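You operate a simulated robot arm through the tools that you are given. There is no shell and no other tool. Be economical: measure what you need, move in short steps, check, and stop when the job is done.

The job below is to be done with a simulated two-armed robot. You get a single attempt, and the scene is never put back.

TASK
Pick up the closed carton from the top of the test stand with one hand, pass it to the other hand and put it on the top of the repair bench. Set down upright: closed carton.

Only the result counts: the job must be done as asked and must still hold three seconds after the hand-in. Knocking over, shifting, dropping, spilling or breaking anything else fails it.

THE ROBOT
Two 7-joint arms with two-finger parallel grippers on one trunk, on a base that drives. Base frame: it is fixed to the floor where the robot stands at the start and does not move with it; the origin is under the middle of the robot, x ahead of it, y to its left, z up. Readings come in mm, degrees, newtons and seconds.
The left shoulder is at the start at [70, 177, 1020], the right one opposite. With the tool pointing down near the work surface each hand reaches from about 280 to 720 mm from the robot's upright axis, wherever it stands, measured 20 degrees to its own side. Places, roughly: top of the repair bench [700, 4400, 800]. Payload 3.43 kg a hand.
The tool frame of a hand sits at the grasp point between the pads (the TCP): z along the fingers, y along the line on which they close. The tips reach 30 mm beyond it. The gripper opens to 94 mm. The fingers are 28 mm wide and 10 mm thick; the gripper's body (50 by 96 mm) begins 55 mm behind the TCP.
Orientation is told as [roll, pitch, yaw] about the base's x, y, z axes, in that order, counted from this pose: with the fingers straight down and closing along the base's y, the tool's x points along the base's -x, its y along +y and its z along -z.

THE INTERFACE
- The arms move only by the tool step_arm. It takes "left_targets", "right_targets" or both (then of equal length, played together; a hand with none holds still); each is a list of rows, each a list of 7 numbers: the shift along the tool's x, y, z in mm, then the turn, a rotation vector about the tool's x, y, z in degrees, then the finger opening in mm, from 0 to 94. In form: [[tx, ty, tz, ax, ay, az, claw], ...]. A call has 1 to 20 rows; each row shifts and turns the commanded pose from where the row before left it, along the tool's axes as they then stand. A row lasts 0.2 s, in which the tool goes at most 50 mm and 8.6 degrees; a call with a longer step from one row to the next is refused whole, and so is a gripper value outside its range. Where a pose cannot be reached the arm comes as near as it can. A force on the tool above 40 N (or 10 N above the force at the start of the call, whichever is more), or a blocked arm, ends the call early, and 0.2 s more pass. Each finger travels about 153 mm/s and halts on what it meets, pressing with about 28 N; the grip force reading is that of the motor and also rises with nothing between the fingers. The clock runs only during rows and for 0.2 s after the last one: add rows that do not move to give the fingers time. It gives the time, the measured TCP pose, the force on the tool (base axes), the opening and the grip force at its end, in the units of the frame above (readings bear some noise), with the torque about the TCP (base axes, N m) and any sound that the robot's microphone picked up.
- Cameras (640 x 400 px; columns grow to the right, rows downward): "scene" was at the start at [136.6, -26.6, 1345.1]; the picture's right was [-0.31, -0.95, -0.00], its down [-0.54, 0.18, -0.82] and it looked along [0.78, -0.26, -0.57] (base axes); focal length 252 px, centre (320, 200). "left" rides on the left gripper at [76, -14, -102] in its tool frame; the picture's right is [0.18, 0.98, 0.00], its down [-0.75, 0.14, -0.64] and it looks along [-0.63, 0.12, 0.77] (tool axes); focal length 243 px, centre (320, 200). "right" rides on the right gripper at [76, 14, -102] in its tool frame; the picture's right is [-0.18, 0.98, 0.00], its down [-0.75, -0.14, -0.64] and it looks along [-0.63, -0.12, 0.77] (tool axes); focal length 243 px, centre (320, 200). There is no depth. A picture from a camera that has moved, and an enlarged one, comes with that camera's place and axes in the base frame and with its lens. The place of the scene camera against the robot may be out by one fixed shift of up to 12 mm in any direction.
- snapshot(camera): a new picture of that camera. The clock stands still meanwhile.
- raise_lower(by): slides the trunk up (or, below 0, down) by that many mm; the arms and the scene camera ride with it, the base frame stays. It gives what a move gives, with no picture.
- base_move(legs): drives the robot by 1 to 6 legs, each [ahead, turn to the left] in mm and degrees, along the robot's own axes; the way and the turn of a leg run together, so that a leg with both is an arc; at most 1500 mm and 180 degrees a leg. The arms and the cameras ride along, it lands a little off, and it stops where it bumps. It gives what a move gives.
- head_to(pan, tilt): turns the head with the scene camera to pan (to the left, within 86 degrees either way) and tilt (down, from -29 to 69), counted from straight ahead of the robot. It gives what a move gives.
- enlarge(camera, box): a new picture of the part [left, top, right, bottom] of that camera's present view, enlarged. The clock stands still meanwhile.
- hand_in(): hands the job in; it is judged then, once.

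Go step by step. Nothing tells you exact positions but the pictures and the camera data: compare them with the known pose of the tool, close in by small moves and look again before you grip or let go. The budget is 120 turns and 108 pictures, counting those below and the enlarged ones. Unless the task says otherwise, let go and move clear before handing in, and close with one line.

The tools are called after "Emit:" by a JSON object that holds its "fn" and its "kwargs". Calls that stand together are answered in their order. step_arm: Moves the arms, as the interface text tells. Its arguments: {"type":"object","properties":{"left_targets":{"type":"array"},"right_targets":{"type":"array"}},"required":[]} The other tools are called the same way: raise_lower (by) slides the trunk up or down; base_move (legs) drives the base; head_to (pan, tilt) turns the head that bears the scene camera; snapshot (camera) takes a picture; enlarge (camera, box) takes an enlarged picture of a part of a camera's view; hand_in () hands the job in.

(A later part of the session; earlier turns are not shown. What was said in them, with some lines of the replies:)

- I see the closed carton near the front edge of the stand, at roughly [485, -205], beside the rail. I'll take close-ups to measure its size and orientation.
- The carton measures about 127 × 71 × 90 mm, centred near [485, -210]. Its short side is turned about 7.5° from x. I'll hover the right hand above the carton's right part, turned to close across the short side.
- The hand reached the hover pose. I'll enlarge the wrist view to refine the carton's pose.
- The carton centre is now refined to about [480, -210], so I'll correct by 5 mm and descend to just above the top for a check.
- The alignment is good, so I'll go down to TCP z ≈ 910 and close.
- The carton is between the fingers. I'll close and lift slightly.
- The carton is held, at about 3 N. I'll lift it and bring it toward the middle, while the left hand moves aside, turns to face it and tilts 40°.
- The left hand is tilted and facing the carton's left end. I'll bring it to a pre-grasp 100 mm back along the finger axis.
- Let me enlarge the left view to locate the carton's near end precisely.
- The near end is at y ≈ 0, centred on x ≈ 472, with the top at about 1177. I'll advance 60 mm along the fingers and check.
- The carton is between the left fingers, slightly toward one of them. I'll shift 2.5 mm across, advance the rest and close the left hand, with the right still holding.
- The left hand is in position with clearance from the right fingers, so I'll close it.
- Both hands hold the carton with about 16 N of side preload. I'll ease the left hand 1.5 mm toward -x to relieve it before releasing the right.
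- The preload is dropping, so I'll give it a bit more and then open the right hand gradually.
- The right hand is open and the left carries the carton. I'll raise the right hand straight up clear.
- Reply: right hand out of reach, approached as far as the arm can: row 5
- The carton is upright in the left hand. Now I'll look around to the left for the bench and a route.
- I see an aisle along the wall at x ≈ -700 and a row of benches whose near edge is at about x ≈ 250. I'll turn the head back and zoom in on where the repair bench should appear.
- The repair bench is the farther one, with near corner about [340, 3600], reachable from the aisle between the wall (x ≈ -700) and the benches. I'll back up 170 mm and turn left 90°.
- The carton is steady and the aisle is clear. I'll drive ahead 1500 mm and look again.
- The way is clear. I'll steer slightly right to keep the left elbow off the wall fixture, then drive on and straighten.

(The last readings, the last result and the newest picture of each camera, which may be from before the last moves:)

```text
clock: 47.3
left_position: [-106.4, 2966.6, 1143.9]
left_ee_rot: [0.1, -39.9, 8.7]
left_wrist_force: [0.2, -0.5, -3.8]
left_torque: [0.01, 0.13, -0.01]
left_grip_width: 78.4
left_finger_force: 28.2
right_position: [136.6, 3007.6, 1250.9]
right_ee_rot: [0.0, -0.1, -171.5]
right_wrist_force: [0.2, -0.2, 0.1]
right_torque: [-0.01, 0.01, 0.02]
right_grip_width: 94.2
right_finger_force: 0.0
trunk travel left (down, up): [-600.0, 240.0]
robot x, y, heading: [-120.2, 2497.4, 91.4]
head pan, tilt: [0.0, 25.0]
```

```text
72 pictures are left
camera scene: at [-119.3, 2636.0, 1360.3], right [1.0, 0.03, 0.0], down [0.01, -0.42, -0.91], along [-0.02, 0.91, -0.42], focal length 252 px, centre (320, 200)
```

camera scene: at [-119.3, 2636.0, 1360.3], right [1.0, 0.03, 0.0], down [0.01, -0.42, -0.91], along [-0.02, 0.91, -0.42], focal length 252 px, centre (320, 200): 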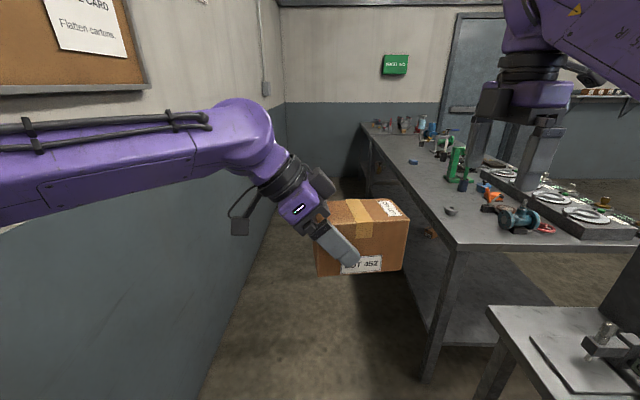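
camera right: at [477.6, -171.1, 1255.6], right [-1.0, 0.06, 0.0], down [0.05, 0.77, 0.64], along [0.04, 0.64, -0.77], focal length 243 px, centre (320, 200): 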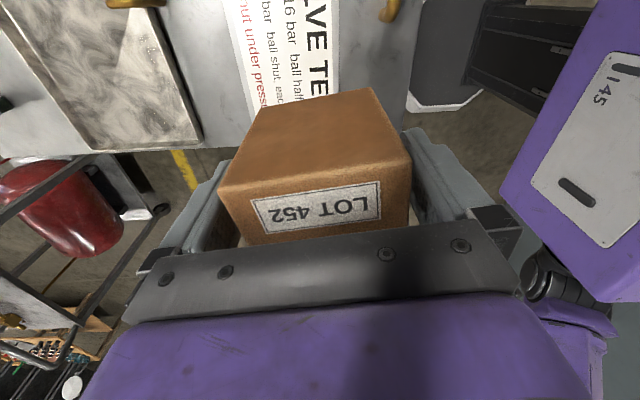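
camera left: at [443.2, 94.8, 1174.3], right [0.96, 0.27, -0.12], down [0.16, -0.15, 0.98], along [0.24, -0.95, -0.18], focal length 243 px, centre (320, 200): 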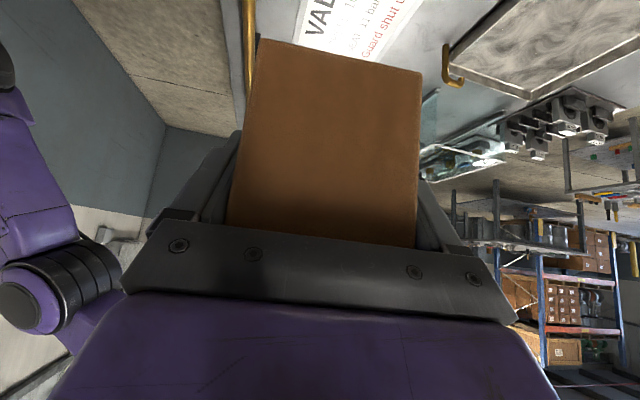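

The repair bench begins at about [374, 3440], with a clear strip on this side around [450, 4050]. I'll drive on to y ≈ 4000.

Emit:
{"fn": "base_move", "kwargs": {"legs": [[0, -2.5], [1500, 0]]}}

Emit:
{"fn": "head_to", "kwargs": {"pan": -60, "tilt": 40}}

Emit:
{"fn": "snapshot", "kwargs": {"camera": "scene"}}

```text
clock: 55.2
left_position: [-36.3, 4473.4, 1145.5]
left_ee_rot: [0.1, -40.0, 5.2]
left_wrist_force: [-0.6, 0.5, -3.7]
left_torque: [-0.03, 0.11, -0.03]
left_grip_width: 78.3
left_finger_force: 28.2
right_position: [207.6, 4499.9, 1251.2]
right_ee_rot: [0.0, -0.1, -175.0]
right_wrist_force: [0.4, -0.3, 0.1]
right_torque: [-0.01, -0.01, -0.05]
right_grip_width: 94.0
right_finger_force: 0.0
trunk travel left (down, up): [-600.0, 240.0]
robot x, y, heading: [-80.1, 3997.5, 87.8]
head pan, tilt: [0.0, 25.0]
```

```text
clock: 56.5
left_position: [-36.0, 4474.1, 1143.7]
left_ee_rot: [-0.1, -39.9, 5.3]
left_wrist_force: [-0.1, -0.2, -3.5]
left_torque: [0.0, 0.06, 0.01]
left_grip_width: 78.6
left_finger_force: 27.8
right_position: [207.6, 4501.4, 1250.0]
right_ee_rot: [0.0, -0.1, -175.0]
right_wrist_force: [0.6, 0.0, -0.7]
right_torque: [-0.02, -0.02, -0.01]
right_grip_width: 93.9
right_finger_force: 0.1
trunk travel left (down, up): [-600.0, 240.0]
robot x, y, heading: [-79.6, 4002.0, 87.8]
head pan, tilt: [-60.0, 40.0]
```

```text
71 pictures are left
camera scene: at [0.8, 4093.6, 1337.0], right [0.47, -0.88, 0.0], down [-0.57, -0.3, -0.77], along [0.68, 0.36, -0.64], focal length 252 px, centre (320, 200)
```

scene: 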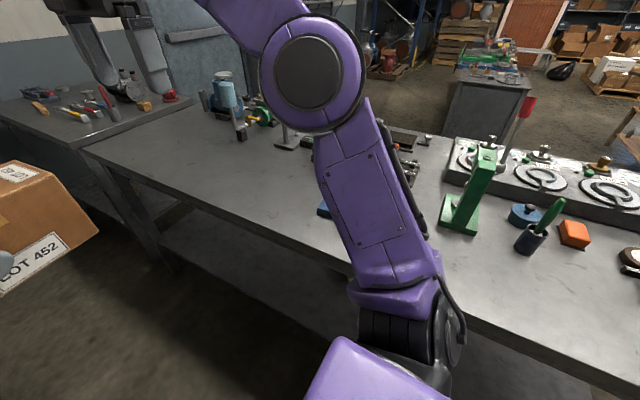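

The bench top is clear around [520, 4600]. I'll drive on 640 mm and turn right to face the bench.

Emit:
{"fn": "base_move", "kwargs": {"legs": [[640, 0], [0, -44], [0, -43.8]]}}

Emit:
{"fn": "head_to", "kwargs": {"pan": 0, "tilt": 45}}

Emit:
{"fn": "snapshot", "kwargs": {"camera": "scene"}}

Emit:
{"fn": "snapshot", "kwargs": {"camera": "left"}}

```text
clock: 64.1
left_position: [417.3, 4641.3, 1144.6]
left_ee_rot: [-0.1, -40.0, -80.9]
left_wrist_force: [0.3, 0.0, -3.3]
left_torque: [0.14, 0.07, 0.04]
left_grip_width: 78.2
left_finger_force: 28.3
right_position: [460.5, 4399.9, 1251.0]
right_ee_rot: [0.1, -0.1, 98.9]
right_wrist_force: [-0.1, -0.5, 0.3]
right_torque: [-0.02, -0.01, 0.0]
right_grip_width: 94.0
right_finger_force: 0.1
trunk travel left (down, up): [-600.0, 240.0]
robot x, y, heading: [-58.0, 4651.3, 1.8]
head pan, tilt: [-60.0, 40.0]
```

```text
clock: 65.4
left_position: [417.0, 4641.8, 1144.7]
left_ee_rot: [0.0, -40.0, -80.8]
left_wrist_force: [-0.2, -1.1, -2.9]
left_torque: [0.1, -0.01, 0.02]
left_grip_width: 78.4
left_finger_force: 27.8
right_position: [459.2, 4399.3, 1251.3]
right_ee_rot: [0.0, -0.2, 98.9]
right_wrist_force: [-0.5, 0.4, -0.9]
right_torque: [-0.03, -0.01, 0.02]
right_grip_width: 94.1
right_finger_force: 0.1
trunk travel left (down, up): [-600.0, 240.0]
robot x, y, heading: [-55.4, 4651.5, 1.7]
head pan, tilt: [0.0, 45.0]
```

```text
70 pictures are left
camera scene: at [77.8, 4656.7, 1329.7], right [0.03, -1.0, 0.0], down [-0.71, -0.02, -0.71], along [0.71, 0.02, -0.71], focal length 252 px, centre (320, 200)
```

scene: 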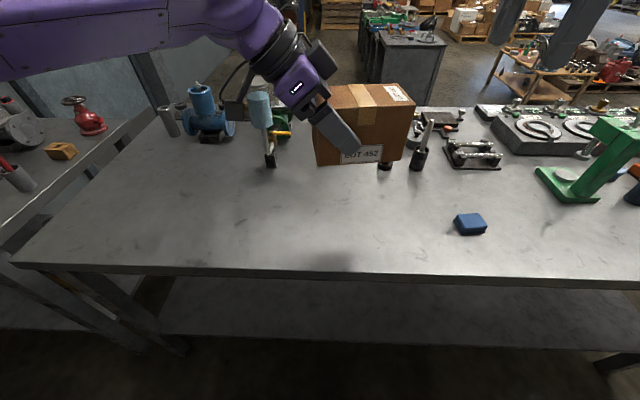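

```text
69 pictures are left
camera left: at [382.7, 4763.1, 1174.3], right [0.95, 0.3, -0.12], down [0.17, -0.14, 0.98], along [0.27, -0.94, -0.18], focal length 243 px, centre (320, 200)
```

left: 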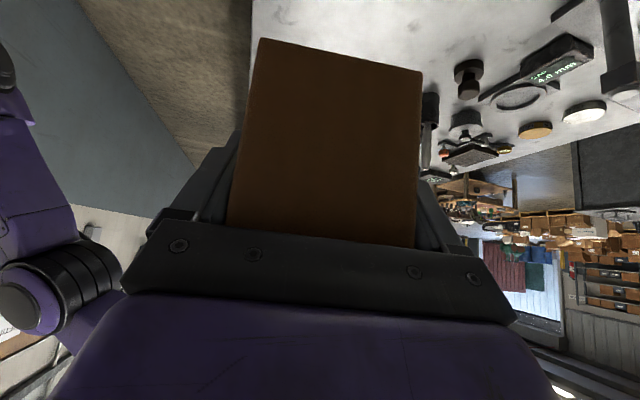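

The bench's front edge is at x ≈ 377 and the top ahead is clear. I'll drive 60 mm closer, then lower the trunk most of the way.

Emit:
{"fn": "base_move", "kwargs": {"legs": [[60, 0]]}}

Emit:
{"fn": "raise_lower", "kwargs": {"by": -220}}

Emit:
{"fn": "snapshot", "kwargs": {"camera": "scene"}}

Emit:
{"fn": "snapshot", "kwargs": {"camera": "left"}}

```text
clock: 66.3
left_position: [470.5, 4643.8, 1146.7]
left_ee_rot: [0.5, -40.0, -81.2]
left_wrist_force: [-0.2, 0.1, -3.1]
left_torque: [0.12, -0.03, -0.01]
left_grip_width: 78.3
left_finger_force: 28.1
right_position: [514.1, 4402.4, 1253.6]
right_ee_rot: [-0.2, 0.0, 99.1]
right_wrist_force: [-1.2, -0.5, 0.5]
right_torque: [-0.01, -0.03, 0.0]
right_grip_width: 94.0
right_finger_force: 0.0
trunk travel left (down, up): [-600.0, 240.0]
robot x, y, heading: [0.9, 4654.5, 1.8]
head pan, tilt: [0.0, 45.0]
```

```text
clock: 68.7
left_position: [475.8, 4643.7, 925.3]
left_ee_rot: [0.1, -40.1, -81.0]
left_wrist_force: [-0.9, 0.1, -3.8]
left_torque: [0.1, 0.04, 0.0]
left_grip_width: 78.3
left_finger_force: 27.8
right_position: [518.4, 4402.5, 1030.5]
right_ee_rot: [-0.1, -0.1, 99.1]
right_wrist_force: [0.0, 0.9, -0.2]
right_torque: [0.02, 0.0, -0.03]
right_grip_width: 94.1
right_finger_force: 0.0
trunk travel left (down, up): [-380.0, 460.0]
robot x, y, heading: [2.8, 4653.7, 2.1]
head pan, tilt: [0.0, 45.0]
```

```text
68 pictures are left
camera scene: at [136.4, 4659.0, 1109.8], right [0.03, -1.0, 0.0], down [-0.71, -0.02, -0.71], along [0.71, 0.02, -0.71], focal length 252 px, centre (320, 200)
```

scene: 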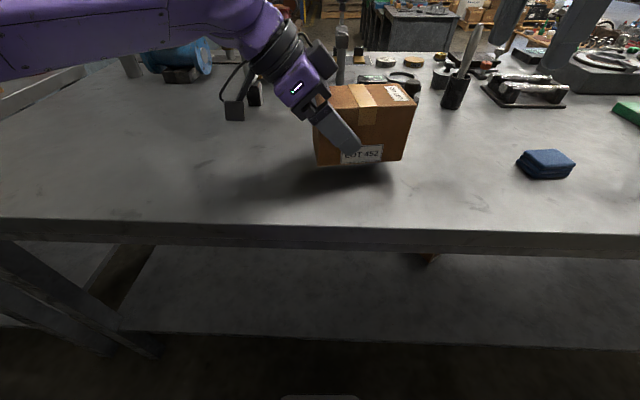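

```text
67 pictures are left
camera left: at [441.1, 4765.5, 954.6], right [0.95, 0.3, -0.12], down [0.16, -0.14, 0.98], along [0.27, -0.94, -0.18], focal length 243 px, centre (320, 200)
```

left: 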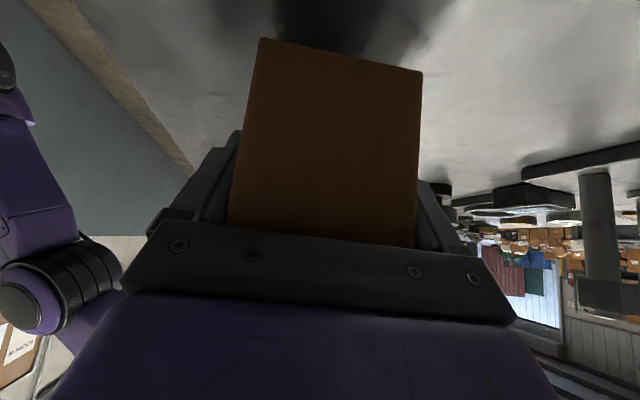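

The carton is hanging just above a clear part of the bench. I'll lower it straight down by 45 mm, then go in fine steps until contact.

Emit:
{"fn": "step_arm", "kwargs": {"left_targets": [[6.43, 0, 7.66, 0, 0, 0, 40], [6.43, 0, 7.66, 0, 0, 0, 40], [6.43, 0, 7.66, 0, 0, 0, 40], [6.43, 0, 7.66, 0, 0, 0, 40], [3.2, 0, 3.83, 0, 0, 0, 40], [0, 0, 0, 0, 0, 0, 40]]}}

Emit:
{"fn": "enlarge", "kwargs": {"camera": "scene", "box": [200, 60, 460, 220]}}

```text
clock: 69.7
left_position: [474.2, 4644.6, 895.2]
left_ee_rot: [0.8, -40.8, -81.1]
left_wrist_force: [-2.5, 1.4, 13.8]
left_torque: [0.62, 0.82, -0.04]
left_grip_width: 78.5
left_finger_force: 27.8
right_position: [518.1, 4401.3, 1031.2]
right_ee_rot: [-0.1, -0.1, 99.1]
right_wrist_force: [-0.5, -0.6, -0.7]
right_torque: [-0.02, -0.02, -0.04]
right_grip_width: 94.1
right_finger_force: 0.0
trunk travel left (down, up): [-380.0, 460.0]
robot x, y, heading: [0.2, 4655.0, 1.8]
head pan, tilt: [0.0, 45.0]
stopped in row 5 (left hand): the force on the tool passed its limit (the readings are from after the stop); the commanded pose is now the measured one
```

```text
2.46 times, centred on (330, 140) of scene
camera zoom: at [134.9, 4659.2, 1109.8], right [0.03, -1.0, 0.0], down [-0.71, -0.02, -0.71], along [0.71, 0.02, -0.71], focal length 621 px, centre (295, 348)
```

zoom: 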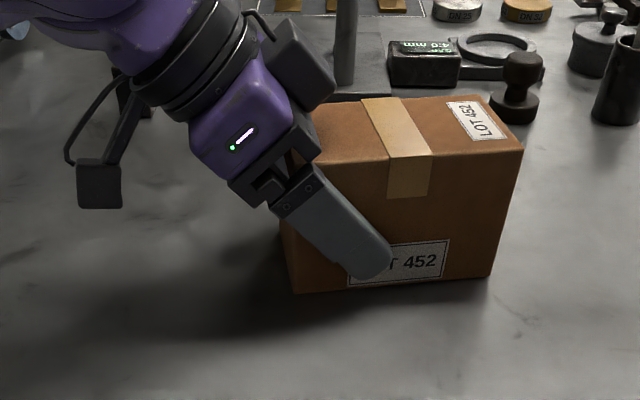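

Contact was made, with the torque indicating the near-left bottom edge of the carton. I'll check the left view and press very gently to let it seat flat.

Emit:
{"fn": "step_arm", "kwargs": {"left_targets": [[0.64, 0, 0.77, 0, 0, 0, 40], [0, 0, 0, 0, 0, 0, 40]]}}

Emit:
{"fn": "snapshot", "kwargs": {"camera": "left"}}

Emit:
{"fn": "enlarge", "kwargs": {"camera": "scene", "box": [280, 120, 420, 200]}}

```text
clock: 70.3
left_position: [474.8, 4643.4, 894.6]
left_ee_rot: [1.0, -40.8, -81.0]
left_wrist_force: [5.1, -0.1, 33.7]
left_torque: [1.07, 1.4, -0.13]
left_grip_width: 78.3
left_finger_force: 27.8
right_position: [516.5, 4403.3, 1032.2]
right_ee_rot: [-0.2, -0.1, 99.1]
right_wrist_force: [-0.4, -0.4, -0.2]
right_torque: [0.04, -0.04, -0.01]
right_grip_width: 94.1
right_finger_force: 0.0
trunk travel left (down, up): [-380.0, 460.0]
robot x, y, heading: [3.3, 4652.3, 1.7]
head pan, tilt: [0.0, 45.0]
```

```text
65 pictures are left
camera left: at [439.1, 4765.9, 922.5], right [0.95, 0.3, -0.11], down [0.15, -0.13, 0.98], along [0.28, -0.95, -0.16], focal length 243 px, centre (320, 200)
```

left: 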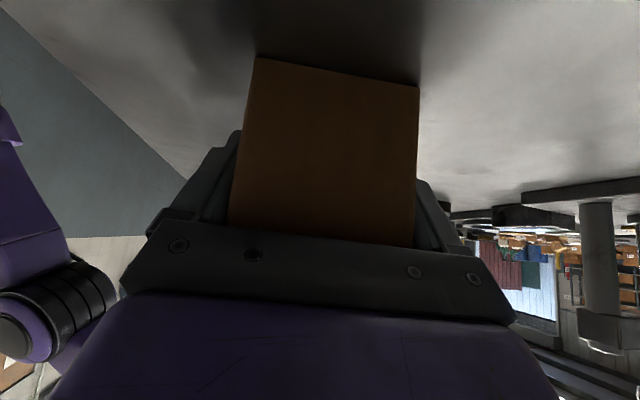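

```text
4.57 times, centred on (350, 160) of scene
camera zoom: at [134.0, 4658.9, 1110.4], right [0.03, -1.0, 0.0], down [-0.71, -0.02, -0.71], along [0.71, 0.02, -0.71], focal length 1154 px, centre (183, 383)
```

zoom: 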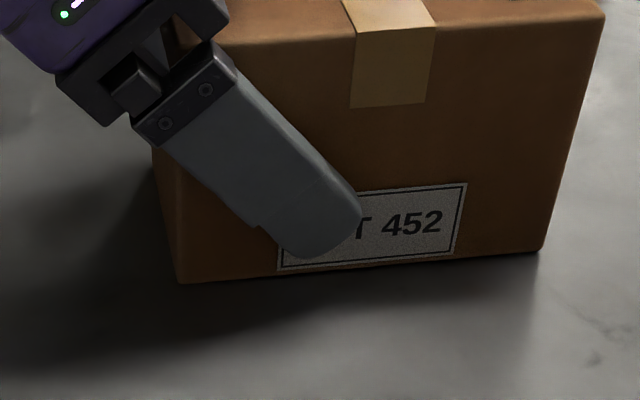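

The carton is on the bench with slight over-pressing at one edge. I'll ease up about 1.3 mm to relieve the force and then check.

Emit:
{"fn": "step_arm", "kwargs": {"left_targets": [[-0.45, 0, -0.54, 0, 0, 0, 40], [-0.45, 0, -0.54, 0, 0, 0, 40], [0, 0, 0, 0, 0, 0, 40]]}}

```text
clock: 71.1
left_position: [475.4, 4644.5, 895.6]
left_ee_rot: [0.7, -40.8, -80.9]
left_wrist_force: [3.7, 1.1, 28.9]
left_torque: [-0.29, 0.44, 0.25]
left_grip_width: 78.3
left_finger_force: 28.2
right_position: [517.2, 4402.7, 1031.0]
right_ee_rot: [-0.1, 0.0, 99.1]
right_wrist_force: [-0.4, 0.2, 0.5]
right_torque: [0.0, -0.01, 0.04]
right_grip_width: 94.1
right_finger_force: 0.0
trunk travel left (down, up): [-380.0, 460.0]
robot x, y, heading: [4.0, 4655.3, 2.1]
head pan, tilt: [0.0, 45.0]
```

The contact torque is now nearly centred, so the carton is seated flat. I'll relieve the remaining pressure a little more.

Emit:
{"fn": "step_arm", "kwargs": {"left_targets": [[-0.5, 0, -0.6, 0, 0, 0, 40], [-0.4, 0, -0.5, 0, 0, 0, 40], [0, 0, 0, 0, 0, 0, 40]]}}

```text
clock: 71.9
left_position: [474.5, 4644.6, 894.6]
left_ee_rot: [0.6, -40.6, -80.9]
left_wrist_force: [-2.1, -0.4, 18.8]
left_torque: [-0.37, 0.24, 0.49]
left_grip_width: 78.3
left_finger_force: 28.0
right_position: [517.8, 4402.3, 1031.9]
right_ee_rot: [-0.1, 0.0, 99.1]
right_wrist_force: [0.6, 0.7, -0.1]
right_torque: [-0.02, -0.02, 0.01]
right_grip_width: 94.2
right_finger_force: 0.0
trunk travel left (down, up): [-380.0, 460.0]
robot x, y, heading: [3.0, 4653.1, 2.0]
head pan, tilt: [0.0, 45.0]
```

Emit:
{"fn": "step_arm", "kwargs": {"left_targets": [[-0.5, 0, -0.6, 0, 0, 0, 40], [-0.5, 0, -0.6, 0, 0, 0, 40], [0, 0, 0, 0, 0, 0, 40]]}}

Emit:
{"fn": "enlarge", "kwargs": {"camera": "scene", "box": [240, 60, 460, 220]}}

```text
clock: 72.7
left_position: [476.2, 4644.2, 894.0]
left_ee_rot: [0.6, -40.4, -81.0]
left_wrist_force: [-2.2, 0.0, 3.4]
left_torque: [-0.04, -0.14, -0.05]
left_grip_width: 78.2
left_finger_force: 28.0
right_position: [517.7, 4402.7, 1030.7]
right_ee_rot: [-0.1, 0.1, 99.1]
right_wrist_force: [0.0, 0.8, 0.1]
right_torque: [0.01, 0.0, -0.04]
right_grip_width: 94.0
right_finger_force: 0.2
trunk travel left (down, up): [-380.0, 460.0]
robot x, y, heading: [1.2, 4655.4, 1.7]
head pan, tilt: [0.0, 45.0]
```

```text
2.50 times, centred on (350, 140) of scene
camera zoom: at [135.6, 4659.1, 1109.7], right [0.03, -1.0, 0.0], down [-0.71, -0.02, -0.71], along [0.71, 0.02, -0.71], focal length 631 px, centre (245, 350)
```

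zoom: 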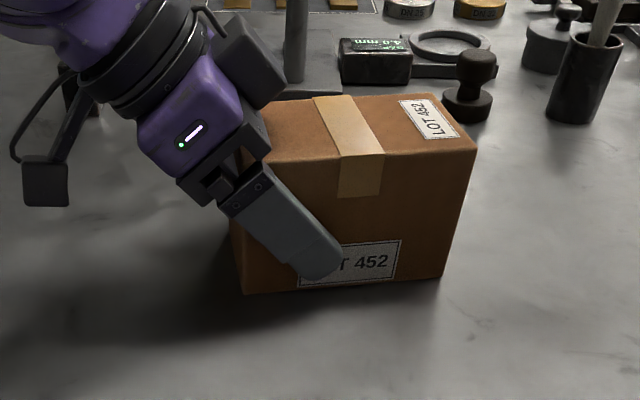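

The carton rests on the bench with the load nearly off the hand, so I'll open the left gripper.

Emit:
{"fn": "step_arm", "kwargs": {"left_targets": [[0, 0, 0, 0, 0, 0, 80], [0, 0, 0, 0, 0, 0, 84], [0, 0, 0, 0, 0, 0, 90], [0, 0, 0, 0, 0, 0, 94], [0, 0, 0, 0, 0, 0, 94]]}}

Emit:
{"fn": "enlarge", "kwargs": {"camera": "scene", "box": [240, 60, 460, 220]}}

Emit:
{"fn": "snapshot", "kwargs": {"camera": "left"}}

```text
clock: 73.9
left_position: [475.0, 4642.7, 896.0]
left_ee_rot: [0.5, -40.6, -81.0]
left_wrist_force: [0.3, 0.2, 0.2]
left_torque: [0.03, -0.02, 0.0]
left_grip_width: 94.4
left_finger_force: 0.1
right_position: [519.4, 4402.2, 1031.3]
right_ee_rot: [0.0, -0.1, 99.1]
right_wrist_force: [0.1, 0.6, -0.9]
right_torque: [0.0, 0.02, 0.02]
right_grip_width: 93.9
right_finger_force: 0.0
trunk travel left (down, up): [-380.0, 460.0]
robot x, y, heading: [0.8, 4654.5, 2.0]
head pan, tilt: [0.0, 45.0]
```

```text
2.50 times, centred on (350, 140) of scene
camera zoom: at [136.3, 4659.0, 1109.7], right [0.03, -1.0, 0.0], down [-0.71, -0.02, -0.71], along [0.71, 0.02, -0.71], focal length 631 px, centre (245, 350)
```

zoom: 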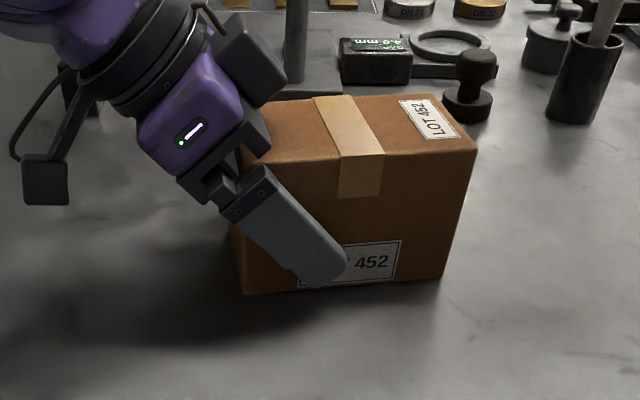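

```text
61 pictures are left
camera left: at [441.3, 4765.5, 924.2], right [0.95, 0.3, -0.11], down [0.16, -0.13, 0.98], along [0.28, -0.95, -0.17], focal length 243 px, centre (320, 200)
```

left: 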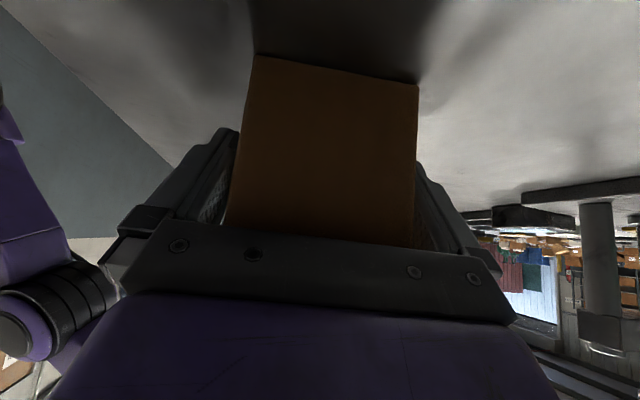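

The gripper is open and the carton stands flat. I'll centre the fingers 2 mm and back out along the finger axis.

Emit:
{"fn": "step_arm", "kwargs": {"left_targets": [[0, 2, 0, 0, 0, 0, 94], [0, 0, -10, 0, 0, 0, 94], [0, 0, -20, 0, 0, 0, 94], [0, 0, -30, 0, 0, 0, 94], [0, 0, -40, 0, 0, 0, 94], [0, 0, -40, 0, 0, 0, 94], [0, 0, 0, 0, 0, 0, 94]]}}

Emit:
{"fn": "snapshot", "kwargs": {"camera": "scene"}}

Emit:
{"fn": "snapshot", "kwargs": {"camera": "left"}}

```text
clock: 75.5
left_position: [462.9, 4731.5, 1000.6]
left_ee_rot: [0.5, -40.6, -81.1]
left_wrist_force: [-0.3, -0.6, -0.1]
left_torque: [-0.01, 0.03, 0.01]
left_grip_width: 94.0
left_finger_force: 0.1
right_position: [518.7, 4401.9, 1030.9]
right_ee_rot: [0.0, -0.2, 99.1]
right_wrist_force: [0.6, -0.5, -0.2]
right_torque: [-0.01, -0.01, 0.04]
right_grip_width: 94.3
right_finger_force: 0.1
trunk travel left (down, up): [-380.0, 460.0]
robot x, y, heading: [1.3, 4655.9, 1.8]
head pan, tilt: [0.0, 45.0]
```

```text
60 pictures are left
camera scene: at [136.5, 4658.8, 1109.7], right [0.03, -1.0, 0.0], down [-0.71, -0.02, -0.71], along [0.71, 0.02, -0.71], focal length 252 px, centre (320, 200)
```

scene: 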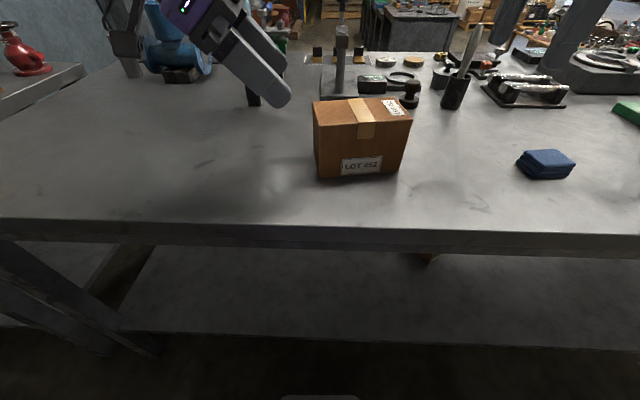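

```text
59 pictures are left
camera left: at [427.8, 4854.4, 1029.6], right [0.95, 0.3, -0.11], down [0.16, -0.13, 0.98], along [0.28, -0.95, -0.17], focal length 243 px, centre (320, 200)
```

left: 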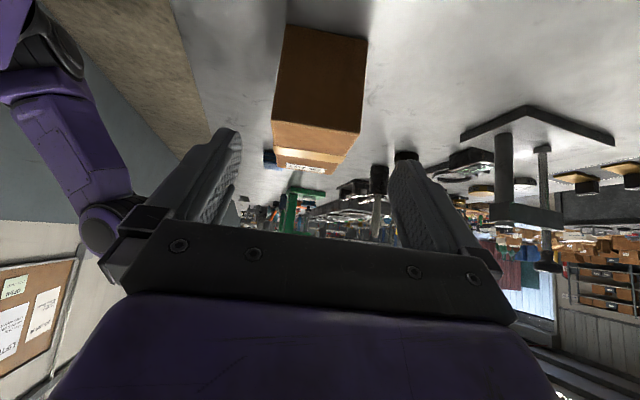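

The carton stands upright and alone on the repair bench, both hands are clear, and nothing else has been disturbed. I'm handing in.

Emit:
{"fn": "hand_in", "kwargs": {}}

```text
The job is handed in.
```

The right hand picked up the carton and passed it to the left, and it now stands upright on the repair bench with both hands clear; I saw nothing else shifted or knocked over.
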